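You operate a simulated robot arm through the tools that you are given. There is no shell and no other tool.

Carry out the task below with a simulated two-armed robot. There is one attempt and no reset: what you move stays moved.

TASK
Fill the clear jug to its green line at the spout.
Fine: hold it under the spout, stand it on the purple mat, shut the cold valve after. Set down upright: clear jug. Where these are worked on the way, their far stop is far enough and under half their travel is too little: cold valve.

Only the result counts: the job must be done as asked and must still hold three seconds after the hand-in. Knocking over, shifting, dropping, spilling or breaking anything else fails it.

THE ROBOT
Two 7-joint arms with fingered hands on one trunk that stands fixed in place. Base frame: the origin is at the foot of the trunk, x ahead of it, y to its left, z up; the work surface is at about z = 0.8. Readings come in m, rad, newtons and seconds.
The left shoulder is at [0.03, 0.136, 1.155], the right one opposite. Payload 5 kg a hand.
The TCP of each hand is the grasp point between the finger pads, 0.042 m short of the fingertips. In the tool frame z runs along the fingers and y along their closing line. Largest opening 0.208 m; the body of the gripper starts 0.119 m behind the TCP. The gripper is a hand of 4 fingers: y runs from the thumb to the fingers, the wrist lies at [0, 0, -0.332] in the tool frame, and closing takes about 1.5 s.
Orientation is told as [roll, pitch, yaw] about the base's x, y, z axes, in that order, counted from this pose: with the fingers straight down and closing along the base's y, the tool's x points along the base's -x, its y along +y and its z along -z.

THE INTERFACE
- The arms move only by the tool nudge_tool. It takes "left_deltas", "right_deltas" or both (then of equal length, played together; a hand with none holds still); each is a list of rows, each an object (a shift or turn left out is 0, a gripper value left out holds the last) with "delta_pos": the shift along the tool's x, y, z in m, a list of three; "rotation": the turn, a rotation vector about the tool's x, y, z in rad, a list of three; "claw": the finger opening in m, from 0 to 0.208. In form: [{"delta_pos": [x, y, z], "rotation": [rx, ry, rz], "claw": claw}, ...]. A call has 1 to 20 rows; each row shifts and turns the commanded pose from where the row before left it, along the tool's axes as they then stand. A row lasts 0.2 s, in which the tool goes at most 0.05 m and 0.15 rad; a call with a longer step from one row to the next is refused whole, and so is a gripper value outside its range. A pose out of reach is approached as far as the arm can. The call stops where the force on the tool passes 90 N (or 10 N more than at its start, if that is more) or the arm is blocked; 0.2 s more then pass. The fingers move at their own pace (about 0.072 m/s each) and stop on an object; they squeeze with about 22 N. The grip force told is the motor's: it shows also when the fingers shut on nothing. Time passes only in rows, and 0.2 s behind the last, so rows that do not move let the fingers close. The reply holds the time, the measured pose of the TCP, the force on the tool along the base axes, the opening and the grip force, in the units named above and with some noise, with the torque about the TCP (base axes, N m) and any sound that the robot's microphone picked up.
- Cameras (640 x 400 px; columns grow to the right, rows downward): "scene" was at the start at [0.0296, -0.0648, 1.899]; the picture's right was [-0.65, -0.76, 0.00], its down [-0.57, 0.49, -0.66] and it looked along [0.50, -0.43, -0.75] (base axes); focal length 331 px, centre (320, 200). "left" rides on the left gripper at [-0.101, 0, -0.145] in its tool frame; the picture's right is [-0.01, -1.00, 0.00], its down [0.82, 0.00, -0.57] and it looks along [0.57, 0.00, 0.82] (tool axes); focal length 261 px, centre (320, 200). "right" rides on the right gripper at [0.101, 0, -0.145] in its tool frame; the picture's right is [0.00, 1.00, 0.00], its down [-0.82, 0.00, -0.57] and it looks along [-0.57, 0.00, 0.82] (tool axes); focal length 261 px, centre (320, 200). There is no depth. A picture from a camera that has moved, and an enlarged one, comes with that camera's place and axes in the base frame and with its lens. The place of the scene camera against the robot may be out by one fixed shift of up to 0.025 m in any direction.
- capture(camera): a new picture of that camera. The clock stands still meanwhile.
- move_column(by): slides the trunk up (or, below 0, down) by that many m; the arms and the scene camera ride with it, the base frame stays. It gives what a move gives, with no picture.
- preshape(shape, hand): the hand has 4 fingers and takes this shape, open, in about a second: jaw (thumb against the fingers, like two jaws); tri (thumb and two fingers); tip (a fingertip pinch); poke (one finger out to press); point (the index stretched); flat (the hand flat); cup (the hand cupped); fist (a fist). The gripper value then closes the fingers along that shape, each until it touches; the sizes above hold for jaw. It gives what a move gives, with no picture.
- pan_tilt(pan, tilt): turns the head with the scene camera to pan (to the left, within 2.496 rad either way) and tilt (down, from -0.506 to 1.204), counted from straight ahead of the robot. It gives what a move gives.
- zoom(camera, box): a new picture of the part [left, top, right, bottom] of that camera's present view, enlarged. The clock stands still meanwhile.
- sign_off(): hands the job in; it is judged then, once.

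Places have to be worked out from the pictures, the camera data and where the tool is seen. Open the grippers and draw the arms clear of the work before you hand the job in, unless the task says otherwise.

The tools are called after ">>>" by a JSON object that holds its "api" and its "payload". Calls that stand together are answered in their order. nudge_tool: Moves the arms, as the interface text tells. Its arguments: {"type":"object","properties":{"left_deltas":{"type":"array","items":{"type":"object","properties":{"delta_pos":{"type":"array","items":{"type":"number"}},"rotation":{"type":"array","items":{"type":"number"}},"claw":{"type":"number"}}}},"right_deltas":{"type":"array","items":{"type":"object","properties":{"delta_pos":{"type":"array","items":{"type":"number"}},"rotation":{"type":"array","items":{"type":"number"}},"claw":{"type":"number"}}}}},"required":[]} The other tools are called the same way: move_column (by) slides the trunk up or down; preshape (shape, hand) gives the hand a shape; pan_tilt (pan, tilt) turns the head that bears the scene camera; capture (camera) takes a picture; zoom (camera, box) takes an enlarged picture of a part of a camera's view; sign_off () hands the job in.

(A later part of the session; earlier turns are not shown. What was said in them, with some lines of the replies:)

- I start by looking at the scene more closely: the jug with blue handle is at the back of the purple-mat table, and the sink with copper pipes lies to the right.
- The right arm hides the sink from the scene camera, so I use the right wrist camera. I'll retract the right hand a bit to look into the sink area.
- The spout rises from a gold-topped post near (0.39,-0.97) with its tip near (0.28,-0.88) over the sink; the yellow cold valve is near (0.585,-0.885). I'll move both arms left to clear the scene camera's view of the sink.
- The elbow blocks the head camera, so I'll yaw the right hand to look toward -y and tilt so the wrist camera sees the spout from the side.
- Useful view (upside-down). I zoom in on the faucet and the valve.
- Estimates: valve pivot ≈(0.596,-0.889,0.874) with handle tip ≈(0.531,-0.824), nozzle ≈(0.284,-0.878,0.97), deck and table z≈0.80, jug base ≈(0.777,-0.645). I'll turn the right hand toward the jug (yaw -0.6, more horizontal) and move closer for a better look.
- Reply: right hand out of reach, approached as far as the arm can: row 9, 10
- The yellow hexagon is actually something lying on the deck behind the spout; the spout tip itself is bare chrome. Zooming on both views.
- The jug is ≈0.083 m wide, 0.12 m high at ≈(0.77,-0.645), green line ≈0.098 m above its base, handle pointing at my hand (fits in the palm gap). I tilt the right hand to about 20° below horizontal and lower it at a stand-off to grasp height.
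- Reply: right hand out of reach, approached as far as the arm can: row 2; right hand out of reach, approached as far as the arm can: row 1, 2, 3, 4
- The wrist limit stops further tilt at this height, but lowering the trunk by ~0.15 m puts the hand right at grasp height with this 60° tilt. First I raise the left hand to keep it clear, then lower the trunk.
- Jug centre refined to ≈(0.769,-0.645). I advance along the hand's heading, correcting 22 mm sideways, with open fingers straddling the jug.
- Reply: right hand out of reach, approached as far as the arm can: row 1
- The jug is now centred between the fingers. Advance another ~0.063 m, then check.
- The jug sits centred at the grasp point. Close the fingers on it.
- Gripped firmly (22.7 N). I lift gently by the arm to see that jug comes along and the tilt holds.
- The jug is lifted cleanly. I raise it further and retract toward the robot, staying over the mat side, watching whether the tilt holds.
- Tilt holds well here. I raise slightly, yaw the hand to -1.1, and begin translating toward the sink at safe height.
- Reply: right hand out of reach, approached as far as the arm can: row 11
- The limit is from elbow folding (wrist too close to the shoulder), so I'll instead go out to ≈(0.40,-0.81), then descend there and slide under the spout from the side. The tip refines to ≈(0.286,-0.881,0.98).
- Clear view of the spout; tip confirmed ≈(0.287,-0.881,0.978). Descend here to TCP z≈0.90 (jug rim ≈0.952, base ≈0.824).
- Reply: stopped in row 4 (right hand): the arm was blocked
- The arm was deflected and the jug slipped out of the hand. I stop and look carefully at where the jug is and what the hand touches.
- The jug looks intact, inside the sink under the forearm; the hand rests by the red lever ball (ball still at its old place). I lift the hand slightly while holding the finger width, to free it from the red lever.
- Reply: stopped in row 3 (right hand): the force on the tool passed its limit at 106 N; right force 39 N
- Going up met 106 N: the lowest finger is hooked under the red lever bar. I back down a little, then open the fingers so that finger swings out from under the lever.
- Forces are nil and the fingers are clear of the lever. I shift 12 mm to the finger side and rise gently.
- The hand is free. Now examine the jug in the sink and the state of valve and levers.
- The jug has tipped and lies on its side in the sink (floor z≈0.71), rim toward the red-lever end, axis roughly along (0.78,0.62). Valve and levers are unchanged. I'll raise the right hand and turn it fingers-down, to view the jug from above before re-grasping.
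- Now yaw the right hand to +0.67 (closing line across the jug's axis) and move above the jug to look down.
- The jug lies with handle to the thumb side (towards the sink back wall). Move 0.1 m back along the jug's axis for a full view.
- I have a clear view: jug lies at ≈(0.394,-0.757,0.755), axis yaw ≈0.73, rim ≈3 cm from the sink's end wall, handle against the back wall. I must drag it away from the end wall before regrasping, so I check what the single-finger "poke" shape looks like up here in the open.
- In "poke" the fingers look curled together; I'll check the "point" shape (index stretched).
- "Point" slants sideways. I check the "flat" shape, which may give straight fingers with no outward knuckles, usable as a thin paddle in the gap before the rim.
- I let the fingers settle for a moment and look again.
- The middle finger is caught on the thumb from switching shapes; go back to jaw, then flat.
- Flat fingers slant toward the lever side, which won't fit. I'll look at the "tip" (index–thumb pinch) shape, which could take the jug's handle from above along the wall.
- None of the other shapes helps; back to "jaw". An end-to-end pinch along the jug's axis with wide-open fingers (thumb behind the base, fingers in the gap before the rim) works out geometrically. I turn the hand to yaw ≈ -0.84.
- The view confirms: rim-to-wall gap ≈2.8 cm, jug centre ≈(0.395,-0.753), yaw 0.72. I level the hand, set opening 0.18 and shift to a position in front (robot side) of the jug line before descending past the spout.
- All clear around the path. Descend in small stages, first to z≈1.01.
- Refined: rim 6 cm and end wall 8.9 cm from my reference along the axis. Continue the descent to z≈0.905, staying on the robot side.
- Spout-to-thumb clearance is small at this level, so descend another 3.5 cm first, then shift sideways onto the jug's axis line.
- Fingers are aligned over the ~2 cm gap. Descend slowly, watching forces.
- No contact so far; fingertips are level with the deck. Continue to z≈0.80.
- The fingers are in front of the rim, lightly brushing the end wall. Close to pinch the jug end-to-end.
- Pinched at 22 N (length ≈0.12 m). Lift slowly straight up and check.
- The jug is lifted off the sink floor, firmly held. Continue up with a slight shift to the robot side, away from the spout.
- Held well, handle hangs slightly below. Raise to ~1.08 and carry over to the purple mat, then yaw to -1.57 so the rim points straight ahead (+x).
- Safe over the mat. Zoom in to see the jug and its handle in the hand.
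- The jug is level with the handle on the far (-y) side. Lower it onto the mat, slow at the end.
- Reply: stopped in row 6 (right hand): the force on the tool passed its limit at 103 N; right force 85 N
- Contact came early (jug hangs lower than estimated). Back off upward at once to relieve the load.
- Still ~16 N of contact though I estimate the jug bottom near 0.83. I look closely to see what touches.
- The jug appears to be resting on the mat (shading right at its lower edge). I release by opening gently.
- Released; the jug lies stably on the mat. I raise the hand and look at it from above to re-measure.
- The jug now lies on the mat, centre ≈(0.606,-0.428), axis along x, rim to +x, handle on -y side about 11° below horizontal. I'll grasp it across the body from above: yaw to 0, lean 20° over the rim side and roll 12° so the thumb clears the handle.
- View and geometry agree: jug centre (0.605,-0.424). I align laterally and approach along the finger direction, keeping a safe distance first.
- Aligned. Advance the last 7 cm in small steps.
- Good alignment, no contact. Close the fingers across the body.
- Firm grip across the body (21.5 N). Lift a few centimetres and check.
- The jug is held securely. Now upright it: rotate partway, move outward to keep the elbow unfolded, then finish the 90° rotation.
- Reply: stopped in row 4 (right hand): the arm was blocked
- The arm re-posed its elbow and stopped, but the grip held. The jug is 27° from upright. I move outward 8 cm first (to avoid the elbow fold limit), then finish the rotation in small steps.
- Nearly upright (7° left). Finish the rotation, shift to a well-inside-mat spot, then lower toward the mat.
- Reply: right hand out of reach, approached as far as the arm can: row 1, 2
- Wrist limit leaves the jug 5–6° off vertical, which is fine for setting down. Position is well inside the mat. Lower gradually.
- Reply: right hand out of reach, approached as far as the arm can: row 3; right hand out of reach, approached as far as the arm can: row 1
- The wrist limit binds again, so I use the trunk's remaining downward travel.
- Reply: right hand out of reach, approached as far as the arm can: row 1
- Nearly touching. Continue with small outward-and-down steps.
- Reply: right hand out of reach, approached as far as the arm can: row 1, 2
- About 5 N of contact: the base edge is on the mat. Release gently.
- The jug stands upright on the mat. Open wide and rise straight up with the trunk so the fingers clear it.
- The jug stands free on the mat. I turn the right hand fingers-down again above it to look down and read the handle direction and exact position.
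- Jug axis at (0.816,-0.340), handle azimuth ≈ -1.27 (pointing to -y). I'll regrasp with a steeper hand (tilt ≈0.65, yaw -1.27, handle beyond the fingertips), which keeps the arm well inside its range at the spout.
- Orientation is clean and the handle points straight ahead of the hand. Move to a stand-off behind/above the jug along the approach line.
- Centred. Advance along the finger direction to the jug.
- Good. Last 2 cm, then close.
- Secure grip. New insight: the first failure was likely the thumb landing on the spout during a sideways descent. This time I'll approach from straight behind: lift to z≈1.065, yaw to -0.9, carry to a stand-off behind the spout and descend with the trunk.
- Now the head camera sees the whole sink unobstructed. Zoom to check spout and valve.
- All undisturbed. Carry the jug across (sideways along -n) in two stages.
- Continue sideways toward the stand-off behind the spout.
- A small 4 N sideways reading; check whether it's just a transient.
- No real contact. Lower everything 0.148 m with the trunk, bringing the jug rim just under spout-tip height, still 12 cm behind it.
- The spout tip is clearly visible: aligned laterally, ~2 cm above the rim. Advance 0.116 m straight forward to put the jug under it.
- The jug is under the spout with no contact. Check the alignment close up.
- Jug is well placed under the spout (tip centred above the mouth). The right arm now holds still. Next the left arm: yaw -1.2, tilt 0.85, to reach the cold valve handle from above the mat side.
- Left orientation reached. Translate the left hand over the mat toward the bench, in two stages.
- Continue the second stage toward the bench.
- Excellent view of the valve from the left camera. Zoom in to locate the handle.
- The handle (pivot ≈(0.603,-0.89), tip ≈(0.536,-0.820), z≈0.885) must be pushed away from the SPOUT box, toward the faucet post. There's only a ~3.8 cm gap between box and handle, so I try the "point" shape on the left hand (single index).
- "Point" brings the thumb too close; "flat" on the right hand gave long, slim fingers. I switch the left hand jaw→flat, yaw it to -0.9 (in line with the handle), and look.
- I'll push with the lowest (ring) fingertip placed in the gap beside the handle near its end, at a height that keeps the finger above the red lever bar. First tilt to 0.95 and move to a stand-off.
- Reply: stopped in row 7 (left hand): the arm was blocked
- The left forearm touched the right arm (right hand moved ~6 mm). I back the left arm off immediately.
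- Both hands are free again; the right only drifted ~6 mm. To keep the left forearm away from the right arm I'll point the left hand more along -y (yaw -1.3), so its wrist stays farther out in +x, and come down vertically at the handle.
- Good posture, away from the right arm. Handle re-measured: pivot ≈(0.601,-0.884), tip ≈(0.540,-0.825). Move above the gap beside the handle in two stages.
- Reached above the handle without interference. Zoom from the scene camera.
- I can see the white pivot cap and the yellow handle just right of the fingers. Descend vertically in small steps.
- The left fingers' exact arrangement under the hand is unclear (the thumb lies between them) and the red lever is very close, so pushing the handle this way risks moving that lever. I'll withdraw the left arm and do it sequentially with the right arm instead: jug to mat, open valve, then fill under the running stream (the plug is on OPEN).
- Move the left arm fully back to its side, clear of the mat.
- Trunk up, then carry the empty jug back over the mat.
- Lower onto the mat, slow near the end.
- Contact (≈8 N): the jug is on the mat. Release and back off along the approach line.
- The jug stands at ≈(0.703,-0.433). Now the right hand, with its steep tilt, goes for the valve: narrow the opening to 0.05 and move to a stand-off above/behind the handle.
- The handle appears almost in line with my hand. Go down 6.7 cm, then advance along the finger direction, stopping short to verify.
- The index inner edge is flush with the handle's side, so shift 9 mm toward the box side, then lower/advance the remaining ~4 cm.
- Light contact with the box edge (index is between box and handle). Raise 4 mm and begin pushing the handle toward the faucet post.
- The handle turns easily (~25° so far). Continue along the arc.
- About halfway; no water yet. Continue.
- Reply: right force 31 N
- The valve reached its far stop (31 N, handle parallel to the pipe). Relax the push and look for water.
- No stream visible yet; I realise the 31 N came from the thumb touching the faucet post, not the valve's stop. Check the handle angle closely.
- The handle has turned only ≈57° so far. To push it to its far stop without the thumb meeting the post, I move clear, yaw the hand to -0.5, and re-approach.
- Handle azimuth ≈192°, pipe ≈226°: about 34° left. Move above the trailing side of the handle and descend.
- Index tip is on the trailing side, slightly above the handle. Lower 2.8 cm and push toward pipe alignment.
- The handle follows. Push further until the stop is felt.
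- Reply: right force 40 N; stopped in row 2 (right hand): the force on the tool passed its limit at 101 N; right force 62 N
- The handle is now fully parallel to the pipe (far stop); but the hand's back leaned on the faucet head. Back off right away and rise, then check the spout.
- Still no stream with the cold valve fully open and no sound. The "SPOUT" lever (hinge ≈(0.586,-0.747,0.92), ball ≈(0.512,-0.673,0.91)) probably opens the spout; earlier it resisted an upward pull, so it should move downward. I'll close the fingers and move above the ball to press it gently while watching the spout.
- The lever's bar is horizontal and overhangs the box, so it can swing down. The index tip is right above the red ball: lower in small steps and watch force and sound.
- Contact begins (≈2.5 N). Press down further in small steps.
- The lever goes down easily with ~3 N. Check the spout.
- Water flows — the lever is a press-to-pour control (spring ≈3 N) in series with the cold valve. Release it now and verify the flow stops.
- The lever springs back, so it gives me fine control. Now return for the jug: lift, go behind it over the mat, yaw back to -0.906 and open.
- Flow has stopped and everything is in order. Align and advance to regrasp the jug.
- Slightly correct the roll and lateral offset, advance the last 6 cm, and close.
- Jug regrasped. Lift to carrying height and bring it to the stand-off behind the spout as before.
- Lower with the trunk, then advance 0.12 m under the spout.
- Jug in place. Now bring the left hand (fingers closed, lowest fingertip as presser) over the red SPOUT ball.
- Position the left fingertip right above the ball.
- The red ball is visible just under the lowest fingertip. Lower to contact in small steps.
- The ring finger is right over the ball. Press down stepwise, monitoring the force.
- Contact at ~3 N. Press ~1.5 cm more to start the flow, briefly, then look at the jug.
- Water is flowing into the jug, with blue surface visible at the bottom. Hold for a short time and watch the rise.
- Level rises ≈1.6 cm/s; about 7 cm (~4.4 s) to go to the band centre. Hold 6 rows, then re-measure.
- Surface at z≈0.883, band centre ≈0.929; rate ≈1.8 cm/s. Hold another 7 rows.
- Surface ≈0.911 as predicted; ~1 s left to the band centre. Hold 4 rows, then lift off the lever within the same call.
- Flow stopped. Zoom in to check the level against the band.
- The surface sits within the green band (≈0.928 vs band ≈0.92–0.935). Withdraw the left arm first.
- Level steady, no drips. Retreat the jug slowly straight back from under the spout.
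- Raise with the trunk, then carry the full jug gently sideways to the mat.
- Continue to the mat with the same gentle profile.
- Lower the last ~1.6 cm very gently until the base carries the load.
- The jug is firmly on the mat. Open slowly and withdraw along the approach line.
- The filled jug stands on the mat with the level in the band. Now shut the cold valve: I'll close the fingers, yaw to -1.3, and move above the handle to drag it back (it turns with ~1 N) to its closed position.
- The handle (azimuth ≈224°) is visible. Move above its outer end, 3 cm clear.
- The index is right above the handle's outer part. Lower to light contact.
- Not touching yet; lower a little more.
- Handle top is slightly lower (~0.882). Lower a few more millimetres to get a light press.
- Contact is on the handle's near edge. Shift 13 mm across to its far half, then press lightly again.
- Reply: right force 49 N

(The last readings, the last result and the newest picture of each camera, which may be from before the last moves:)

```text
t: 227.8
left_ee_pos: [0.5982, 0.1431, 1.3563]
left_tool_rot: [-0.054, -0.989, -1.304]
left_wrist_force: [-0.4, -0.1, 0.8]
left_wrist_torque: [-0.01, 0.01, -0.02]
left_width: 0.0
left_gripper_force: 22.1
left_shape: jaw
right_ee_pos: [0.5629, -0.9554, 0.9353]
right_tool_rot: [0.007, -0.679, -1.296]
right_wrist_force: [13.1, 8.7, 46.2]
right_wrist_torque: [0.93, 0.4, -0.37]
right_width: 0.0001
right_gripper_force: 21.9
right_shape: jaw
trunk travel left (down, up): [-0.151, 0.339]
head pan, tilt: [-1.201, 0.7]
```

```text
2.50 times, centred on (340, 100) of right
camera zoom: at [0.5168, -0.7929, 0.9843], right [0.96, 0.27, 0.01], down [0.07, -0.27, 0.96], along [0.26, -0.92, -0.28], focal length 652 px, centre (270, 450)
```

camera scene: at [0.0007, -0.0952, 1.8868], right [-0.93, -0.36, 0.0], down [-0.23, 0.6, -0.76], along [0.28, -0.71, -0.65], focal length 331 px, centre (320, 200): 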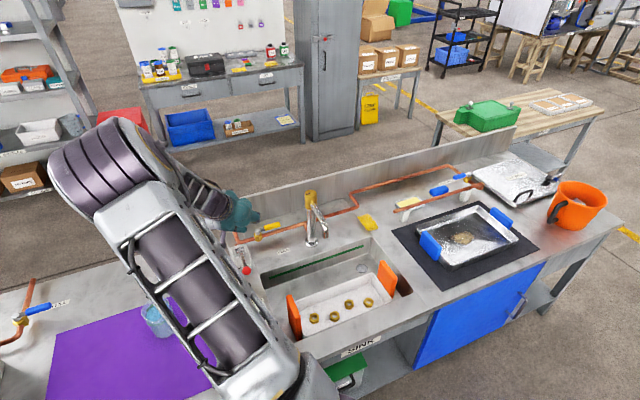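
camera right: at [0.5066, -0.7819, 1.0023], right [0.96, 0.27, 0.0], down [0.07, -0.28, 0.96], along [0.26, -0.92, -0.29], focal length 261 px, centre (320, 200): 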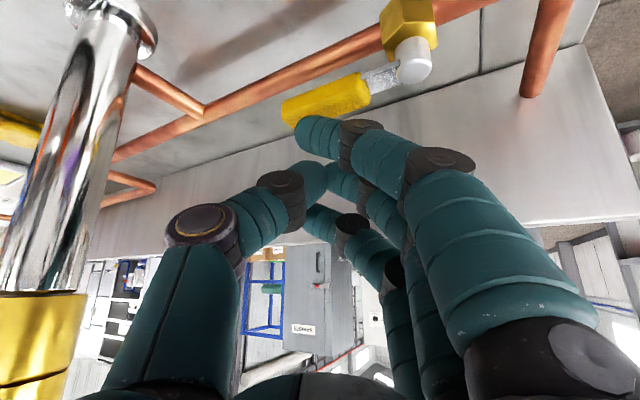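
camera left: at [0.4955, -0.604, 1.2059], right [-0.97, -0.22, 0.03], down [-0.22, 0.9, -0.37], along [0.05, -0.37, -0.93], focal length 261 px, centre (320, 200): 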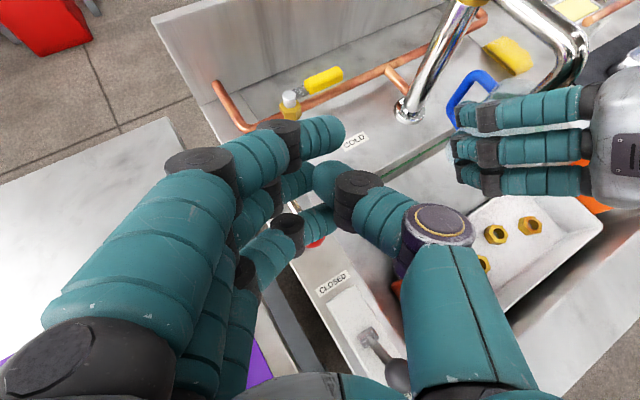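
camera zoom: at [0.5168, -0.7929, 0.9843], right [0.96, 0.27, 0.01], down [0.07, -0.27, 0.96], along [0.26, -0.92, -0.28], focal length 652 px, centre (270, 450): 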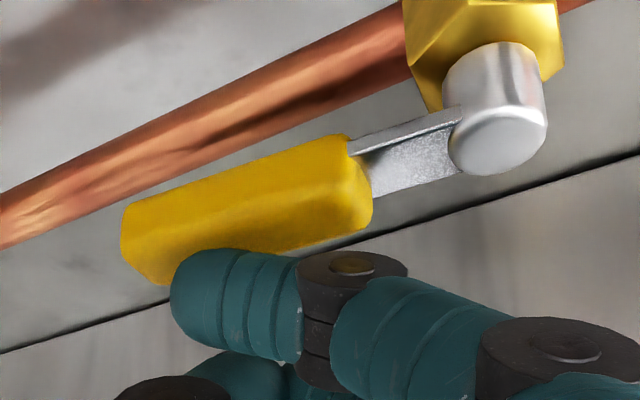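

Now on top (46 N, too hard). Ease up 4 mm and drag the first 15° of arc back.

>>> {"api": "nudge_tool", "payload": {"right_deltas": [{"delta_pos": [-0.0025, 0, -0.0031]}, {"delta_pos": [0.0071, -0.0038, -0.0056]}, {"delta_pos": [0.0071, -0.0037, -0.0056]}]}}

>>> {"api": "zoom", "payload": {"camera": "right", "box": [240, 20, 440, 180]}}

```text
t: 228.6
left_ee_pos: [0.598, 0.1415, 1.3567]
left_tool_rot: [-0.056, -0.986, -1.304]
left_wrist_force: [0.1, 0.4, -0.7]
left_wrist_torque: [0.0, 0.02, 0.05]
left_width: 0.0
left_gripper_force: 22.2
left_shape: jaw
right_ee_pos: [0.5461, -0.9413, 0.9341]
right_tool_rot: [0.002, -0.675, -1.299]
right_wrist_force: [9.6, 3.6, 38.1]
right_wrist_torque: [0.55, 0.5, -0.19]
right_width: 0.0001
right_gripper_force: 22.1
right_shape: jaw
trunk travel left (down, up): [-0.151, 0.339]
head pan, tilt: [-1.201, 0.7]
```

```text
2.50 times, centred on (340, 100) of right
camera zoom: at [0.5, -0.7774, 0.9845], right [0.96, 0.27, 0.0], down [0.07, -0.28, 0.96], along [0.26, -0.92, -0.29], focal length 652 px, centre (270, 450)
```

zoom: 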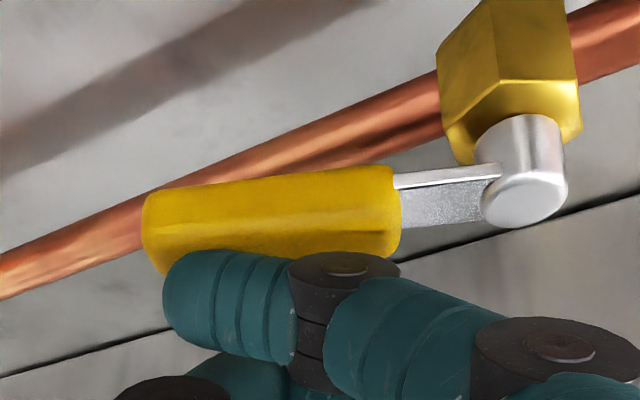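

The handle follows. Continue dragging along the arc.

>>> {"api": "nudge_tool", "payload": {"right_deltas": [{"delta_pos": [0.0071, -0.0012, -0.0065]}, {"delta_pos": [0.0071, -0.0011, -0.0065]}, {"delta_pos": [0.0076, 0.0014, -0.006]}, {"delta_pos": [0.0076, 0.0013, -0.006]}]}}

>>> {"api": "zoom", "payload": {"camera": "right", "box": [240, 20, 440, 180]}}

```text
t: 229.6
left_ee_pos: [0.5976, 0.142, 1.3562]
left_tool_rot: [-0.056, -0.986, -1.304]
left_wrist_force: [0.9, 0.0, -0.3]
left_wrist_torque: [-0.01, -0.01, 0.01]
left_width: 0.0
left_gripper_force: 21.9
left_shape: jaw
right_ee_pos: [0.5355, -0.9046, 0.935]
right_tool_rot: [0.001, -0.673, -1.298]
right_wrist_force: [6.9, -0.2, 33.8]
right_wrist_torque: [0.31, 0.46, -0.08]
right_width: 0.0
right_gripper_force: 22.3
right_shape: jaw
trunk travel left (down, up): [-0.151, 0.339]
head pan, tilt: [-1.201, 0.7]
```

```text
2.50 times, centred on (340, 100) of right
camera zoom: at [0.49, -0.7412, 0.9853], right [0.96, 0.27, 0.0], down [0.07, -0.28, 0.96], along [0.26, -0.92, -0.29], focal length 652 px, centre (270, 450)
```

zoom: 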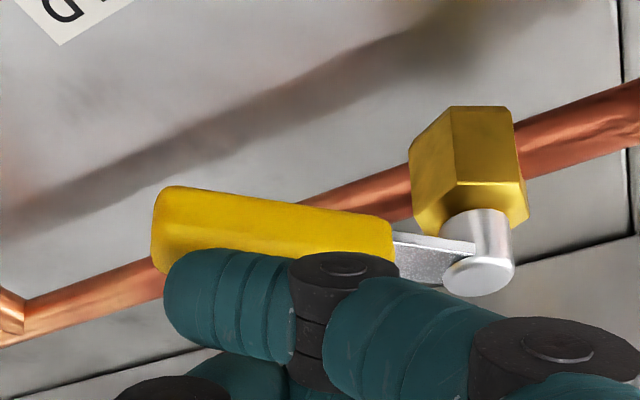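

Works well. Continue the drag.

>>> {"api": "nudge_tool", "payload": {"right_deltas": [{"delta_pos": [0.0071, 0.0039, -0.0056]}, {"delta_pos": [0.0071, 0.0039, -0.0056]}, {"delta_pos": [0.006, 0.006, -0.0048]}, {"delta_pos": [0.006, 0.006, -0.0048]}]}}

>>> {"api": "zoom", "payload": {"camera": "right", "box": [240, 20, 440, 180]}}

```text
t: 230.6
left_ee_pos: [0.599, 0.1412, 1.3573]
left_tool_rot: [-0.056, -0.984, -1.303]
left_wrist_force: [0.0, -1.0, 0.0]
left_wrist_torque: [-0.03, 0.01, -0.02]
left_width: 0.0001
left_gripper_force: 22.3
left_shape: jaw
right_ee_pos: [0.5457, -0.8668, 0.9342]
right_tool_rot: [-0.001, -0.67, -1.298]
right_wrist_force: [4.5, -1.0, 29.2]
right_wrist_torque: [0.16, 0.59, 0.0]
right_width: 0.0001
right_gripper_force: 21.4
right_shape: jaw
trunk travel left (down, up): [-0.151, 0.339]
head pan, tilt: [-1.201, 0.7]
```

```text
2.50 times, centred on (340, 100) of right
camera zoom: at [0.5, -0.7035, 0.9849], right [0.96, 0.27, 0.0], down [0.07, -0.28, 0.96], along [0.26, -0.92, -0.29], focal length 652 px, centre (270, 450)
```

zoom: 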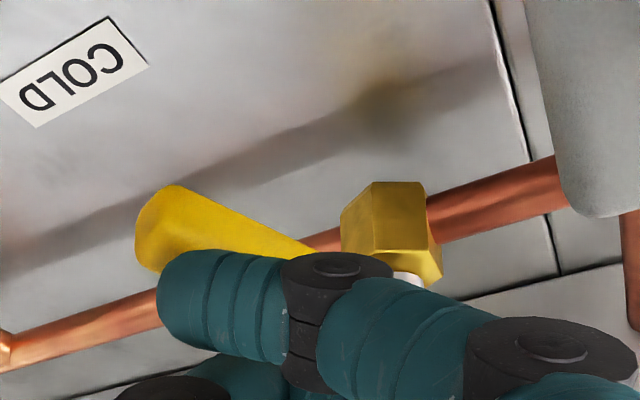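

Nearly there. Final segment toward the closed stop.

>>> {"api": "nudge_tool", "payload": {"right_deltas": [{"delta_pos": [0.0046, 0.0079, -0.0036]}, {"delta_pos": [0.0046, 0.0079, -0.0036]}, {"delta_pos": [0.002, 0.006, -0.0016]}]}}

>>> {"api": "zoom", "payload": {"camera": "right", "box": [240, 20, 440, 180]}}

```text
t: 231.3
left_ee_pos: [0.5973, 0.1396, 1.3563]
left_tool_rot: [-0.056, -0.985, -1.303]
left_wrist_force: [-0.8, 0.9, 0.3]
left_wrist_torque: [-0.01, 0.02, -0.01]
left_width: 0.0002
left_gripper_force: 21.4
left_shape: jaw
right_ee_pos: [0.5609, -0.8469, 0.933]
right_tool_rot: [-0.001, -0.669, -1.298]
right_wrist_force: [-1.2, 0.8, 20.0]
right_wrist_torque: [0.22, 0.66, 0.01]
right_width: 0.0
right_gripper_force: 22.3
right_shape: jaw
trunk travel left (down, up): [-0.151, 0.339]
head pan, tilt: [-1.201, 0.7]
```

```text
2.50 times, centred on (340, 100) of right
camera zoom: at [0.5156, -0.6837, 0.9838], right [0.96, 0.26, 0.0], down [0.08, -0.28, 0.96], along [0.25, -0.92, -0.29], focal length 652 px, centre (270, 450)
```

zoom: 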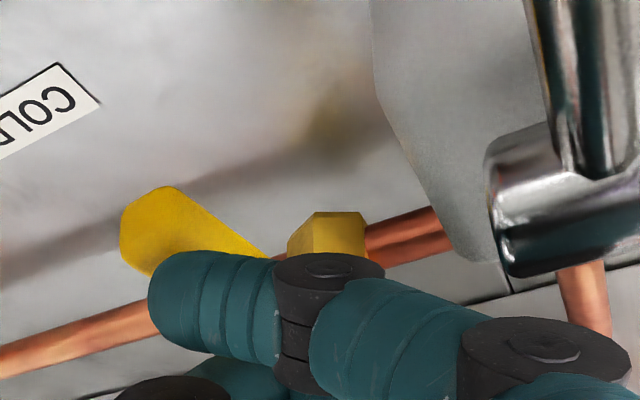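

Handle azimuth ≈145°; ~10° left. Drag a bit more, watching the lever hinge clearance.

>>> {"api": "nudge_tool", "payload": {"right_deltas": [{"delta_pos": [0.0033, 0.0074, -0.0026]}, {"delta_pos": [0.0033, 0.0074, -0.0026]}]}}

>>> {"api": "zoom", "payload": {"camera": "right", "box": [240, 20, 440, 180]}}

```text
t: 231.9
left_ee_pos: [0.5969, 0.138, 1.3554]
left_tool_rot: [-0.053, -0.986, -1.305]
left_wrist_force: [0.6, 0.3, 0.3]
left_wrist_torque: [0.05, -0.02, 0.03]
left_width: 0.0
left_gripper_force: 21.6
left_shape: jaw
right_ee_pos: [0.5721, -0.836, 0.9329]
right_tool_rot: [-0.001, -0.669, -1.298]
right_wrist_force: [-4.4, -2.3, 16.4]
right_wrist_torque: [0.04, 0.68, 0.15]
right_width: 0.0
right_gripper_force: 22.1
right_shape: jaw
trunk travel left (down, up): [-0.151, 0.339]
head pan, tilt: [-1.201, 0.7]
```

```text
2.50 times, centred on (340, 100) of right
camera zoom: at [0.5278, -0.6737, 0.9844], right [0.96, 0.26, 0.0], down [0.07, -0.28, 0.96], along [0.25, -0.92, -0.29], focal length 652 px, centre (270, 450)
```

zoom: 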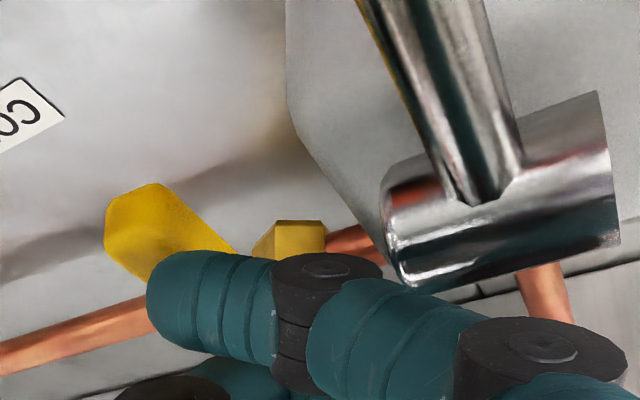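

The handle is back at ≈133–135°, its closed position, with a stop reaction felt. Lift straight up and retreat.

>>> {"api": "nudge_tool", "payload": {"right_deltas": [{"delta_pos": [-0.0124, -0.004, -0.0157]}, {"delta_pos": [-0.0185, 0, -0.0236]}, {"delta_pos": [-0.0185, 0, -0.0236]}, {"delta_pos": [-0.0185, 0, -0.0236]}, {}]}}

>>> {"api": "capture", "payload": {"camera": "right"}}

>>> {"api": "zoom", "payload": {"camera": "scene", "box": [220, 170, 380, 310]}}

```text
t: 233.2
left_ee_pos: [0.5998, 0.1382, 1.3552]
left_tool_rot: [-0.054, -0.983, -1.304]
left_wrist_force: [-0.7, -0.4, 0.2]
left_wrist_torque: [0.04, 0.06, -0.08]
left_width: 0.0001
left_gripper_force: 22.2
left_shape: jaw
right_ee_pos: [0.5707, -0.8357, 1.0417]
right_tool_rot: [-0.004, -0.669, -1.296]
right_wrist_force: [1.9, -0.2, 0.2]
right_wrist_torque: [0.03, 0.06, -0.01]
right_width: 0.0
right_gripper_force: 22.0
right_shape: jaw
trunk travel left (down, up): [-0.151, 0.339]
head pan, tilt: [-1.201, 0.7]
```

```text
taken
camera right: at [0.5248, -0.6722, 1.0933], right [0.96, 0.27, 0.0], down [0.08, -0.28, 0.96], along [0.26, -0.92, -0.29], focal length 261 px, centre (320, 200)
```

right: 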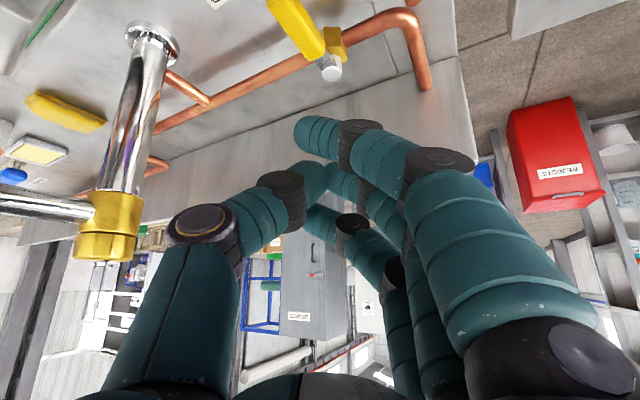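

```text
2.86 times, centred on (300, 240) of scene
camera zoom: at [0.0022, -0.0931, 1.8868], right [-0.93, -0.36, 0.0], down [-0.23, 0.6, -0.76], along [0.28, -0.71, -0.64], focal length 947 px, centre (377, 86)
```

zoom: 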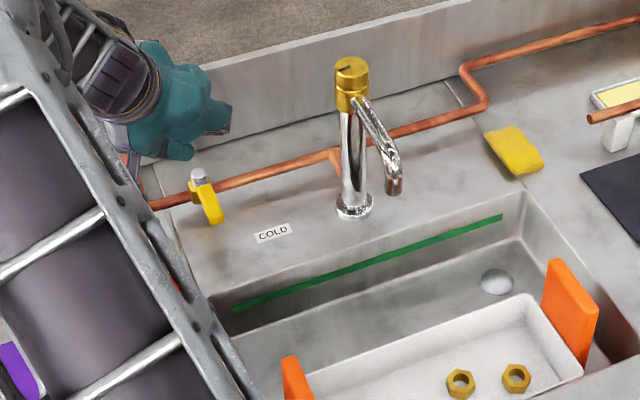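

Compare the handle with its original view at the same zoom.

>>> {"api": "zoom", "payload": {"camera": "scene", "box": [215, 180, 345, 290]}}

>>> {"api": "zoom", "payload": {"camera": "right", "box": [240, 0, 440, 120]}}

```text
3.64 times, centred on (280, 235) of scene
camera zoom: at [0.0022, -0.0931, 1.8868], right [-0.93, -0.36, 0.0], down [-0.23, 0.6, -0.76], along [0.28, -0.71, -0.64], focal length 1205 px, centre (466, 73)
```

zoom: 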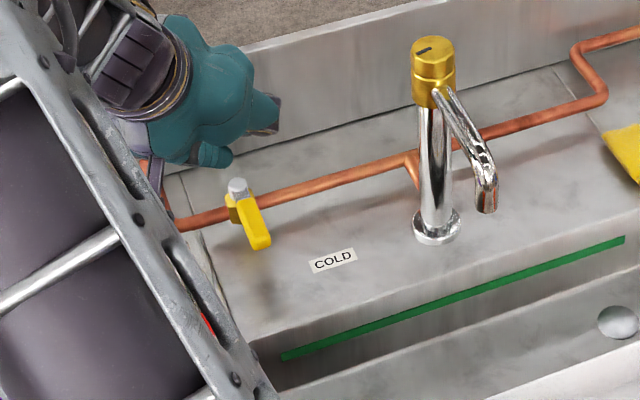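

```text
3.20 times, centred on (340, 60) of right
camera zoom: at [0.5248, -0.6722, 1.0933], right [0.96, 0.27, 0.0], down [0.08, -0.28, 0.96], along [0.26, -0.92, -0.29], focal length 834 px, centre (256, 648)
```

zoom: 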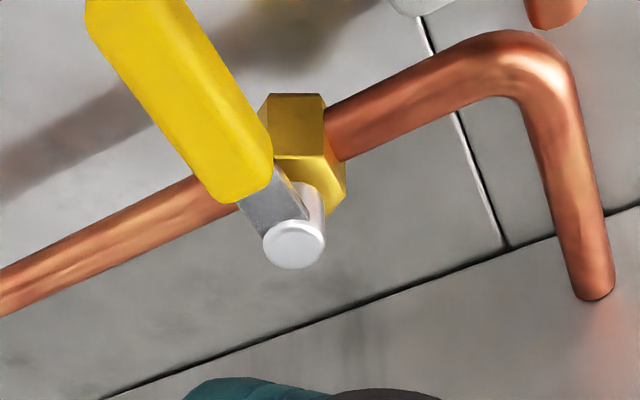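

The valve is exactly as it was at the start: shut. Retract the right arm up and back, open both grippers, and take a last look at the jug.

>>> {"api": "nudge_tool", "payload": {"right_deltas": [{"delta_pos": [-0.0248, 0, -0.0314]}, {"delta_pos": [-0.0248, 0, -0.0314]}, {"delta_pos": [-0.0124, 0, -0.0157]}, {"delta_pos": [0.0228, -0.0151, -0.0281]}, {"delta_pos": [0.0228, -0.0151, -0.0281]}, {"delta_pos": [0.0228, -0.0151, -0.0281]}, {"delta_pos": [0.0228, -0.0151, -0.0281]}, {"delta_pos": [0.0228, -0.0151, -0.0281], "claw": 0.1}, {"claw": 0.2}, {}, {}, {}]}}

>>> {"api": "nudge_tool", "payload": {"left_deltas": [{"delta_pos": [0.0228, 0.0085, -0.0413], "claw": 0.1}, {"delta_pos": [0.0228, 0.0085, -0.0413], "claw": 0.2}, {}, {}, {}, {}]}}

>>> {"api": "capture", "payload": {"camera": "scene"}}

>>> {"api": "capture", "payload": {"camera": "right"}}

```text
t: 235.8
left_ee_pos: [0.5992, 0.1392, 1.3564]
left_tool_rot: [-0.057, -0.985, -1.304]
left_wrist_force: [-0.3, -0.5, 0.4]
left_wrist_torque: [0.0, -0.01, 0.02]
left_width: 0.0
left_gripper_force: 22.3
left_shape: jaw
right_ee_pos: [0.4471, -0.6888, 1.1805]
right_tool_rot: [0.0, -0.67, -1.3]
right_wrist_force: [0.3, 0.3, 0.3]
right_wrist_torque: [-0.01, -0.04, 0.03]
right_width: 0.152
right_gripper_force: 0.2
right_shape: jaw
trunk travel left (down, up): [-0.151, 0.339]
head pan, tilt: [-1.201, 0.7]
```

```text
t: 237.2
left_ee_pos: [0.5937, 0.2331, 1.3639]
left_tool_rot: [-0.056, -0.986, -1.304]
left_wrist_force: [0.3, 0.0, -0.4]
left_wrist_torque: [-0.04, -0.02, 0.02]
left_width: 0.1811
left_gripper_force: 0.0
left_shape: jaw
right_ee_pos: [0.4483, -0.6876, 1.1808]
right_tool_rot: [0.001, -0.669, -1.297]
right_wrist_force: [0.6, -0.2, -0.4]
right_wrist_torque: [-0.02, -0.02, 0.0]
right_width: 0.2
right_gripper_force: 0.0
right_shape: jaw
trunk travel left (down, up): [-0.151, 0.339]
head pan, tilt: [-1.201, 0.7]
```

```text
taken
camera scene: at [0.0009, -0.092, 1.887], right [-0.93, -0.36, 0.0], down [-0.23, 0.6, -0.77], along [0.28, -0.71, -0.64], focal length 331 px, centre (320, 200)
```

scene: 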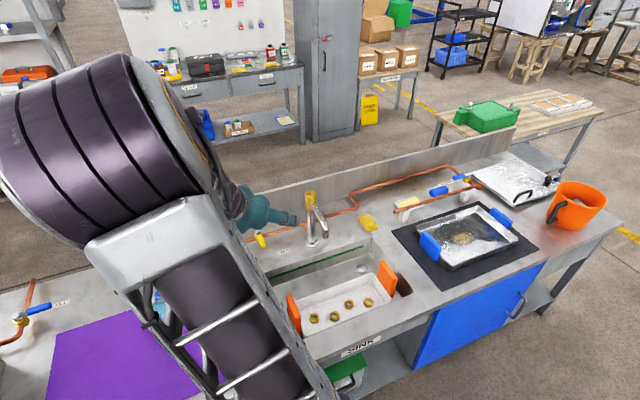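

```text
taken
camera right: at [0.403, -0.5252, 1.2315], right [0.96, 0.27, 0.0], down [0.07, -0.28, 0.96], along [0.26, -0.92, -0.29], focal length 261 px, centre (320, 200)
```

right: 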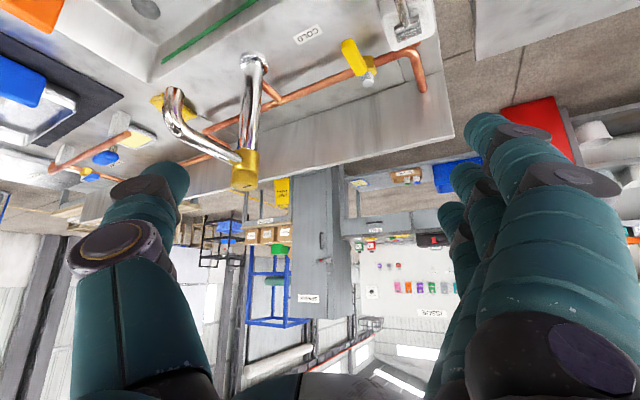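

>>> {"api": "capture", "payload": {"camera": "left"}}

>>> {"api": "nudge_tool", "payload": {"right_deltas": [{"delta_pos": [0.02, -0.03, -0.02]}, {"delta_pos": [0.02, -0.03, -0.02]}, {"delta_pos": [0.02, -0.03, -0.02]}]}}

>>> {"api": "capture", "payload": {"camera": "scene"}}

```text
taken
camera left: at [0.5858, 0.2985, 1.5283], right [-0.97, -0.22, 0.03], down [-0.22, 0.9, -0.37], along [0.05, -0.36, -0.93], focal length 261 px, centre (320, 200)
```

left: 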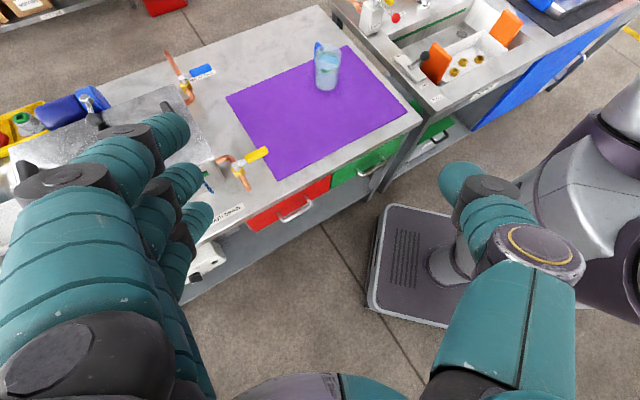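

```text
t: 237.9
left_ee_pos: [0.5916, 0.2357, 1.3642]
left_tool_rot: [-0.054, -0.983, -1.303]
left_wrist_force: [-0.8, 0.4, -0.1]
left_wrist_torque: [-0.04, -0.08, 0.1]
left_width: 0.1999
left_gripper_force: 0.0
left_shape: jaw
right_ee_pos: [0.3392, -0.6293, 1.1919]
right_tool_rot: [0.002, -0.671, -1.296]
right_wrist_force: [-1.6, 0.1, 0.2]
right_wrist_torque: [0.01, -0.1, 0.11]
right_width: 0.1998
right_gripper_force: 0.0
right_shape: jaw
trunk travel left (down, up): [-0.151, 0.339]
head pan, tilt: [-1.201, 0.7]
```

```text
taken
camera scene: at [-0.0015, -0.0908, 1.8871], right [-0.93, -0.36, 0.0], down [-0.23, 0.6, -0.77], along [0.28, -0.71, -0.64], focal length 331 px, centre (320, 200)
```

scene: 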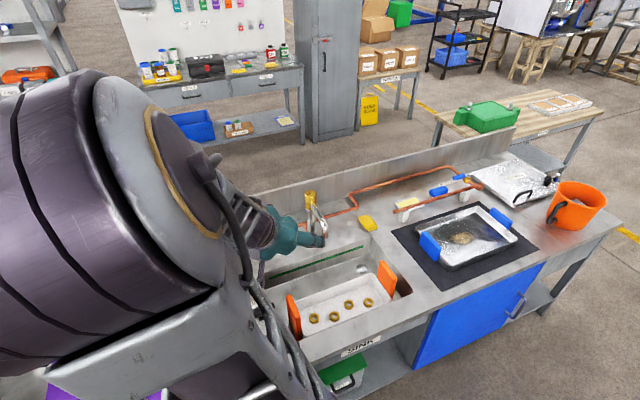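

The left camera sees the jug upright on the mat, filled. Zoom in there for a final check of level and placement.

>>> {"api": "zoom", "payload": {"camera": "left", "box": [290, 20, 370, 110]}}

>>> {"api": "zoom", "payload": {"camera": "right", "box": [100, 0, 460, 220]}}

```text
4.44 times, centred on (330, 65) of left
camera zoom: at [0.5836, 0.3, 1.529], right [-0.97, -0.22, 0.03], down [-0.22, 0.9, -0.37], along [0.05, -0.37, -0.93], focal length 1158 px, centre (276, 800)
```

zoom: 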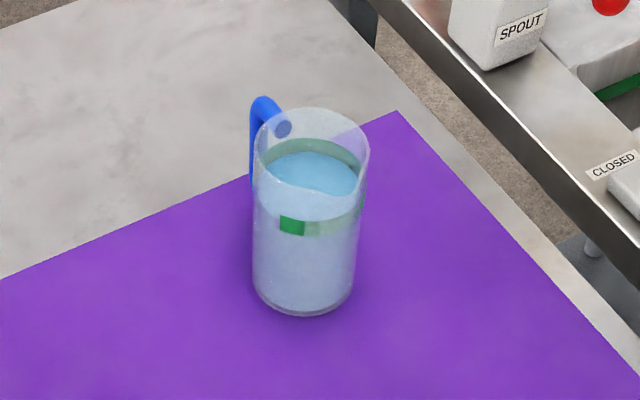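

```text
1.78 times, centred on (280, 110) of right
camera zoom: at [0.2935, -0.4656, 1.2425], right [0.96, 0.27, 0.0], down [0.07, -0.28, 0.96], along [0.26, -0.92, -0.29], focal length 463 px, centre (391, 360)
```

zoom: 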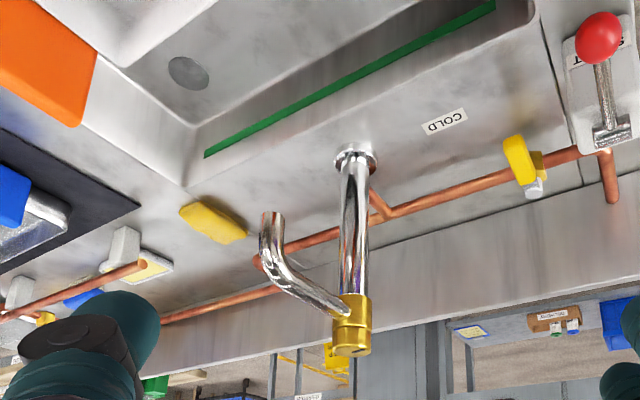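

The jug stands upright on the purple mat with the water level in the green band. The cold valve is shut with no stream, the SPOUT lever is back up, and both grippers are open and clear. Handing in.

>>> {"api": "sign_off", "payload": {}}

```text
The job is handed in.
```

I filled the clear jug to its green line at the spout. It now stands upright on the purple mat, and the cold valve is shut. I've handed the job in; no verdict has come back yet.

- **Water level:** the final pictures put the surface inside the green band, within about half a centimetre of its middle.
- **Cold valve:** the handle is back where it started, at right angles to the pipe, and nothing runs from the spout.
- **SPOUT lever:** water only flowed while the red lever marked SPOUT was pressed, so I held it down with the left hand during the fill. It sprang back up when released.
- **Arms:** both grippers are open and both arms are clear of the work.

**Mishaps on the way:**
- **Dropped jug:** early on, the right arm was blocked near the spout and the empty jug fell into the sink on its side. It looked undamaged. I stood it upright again on the mat and started over.
- **Contact with fixtures:** freeing a finger from under the red lever took just over 100 N. The right hand also leaned on the faucet at about the same force while opening the valve.
- **Arm contact:** the two arms touched once, and the right hand shifted about 6 mm.

In the last pictures I saw nothing else moved or damaged.
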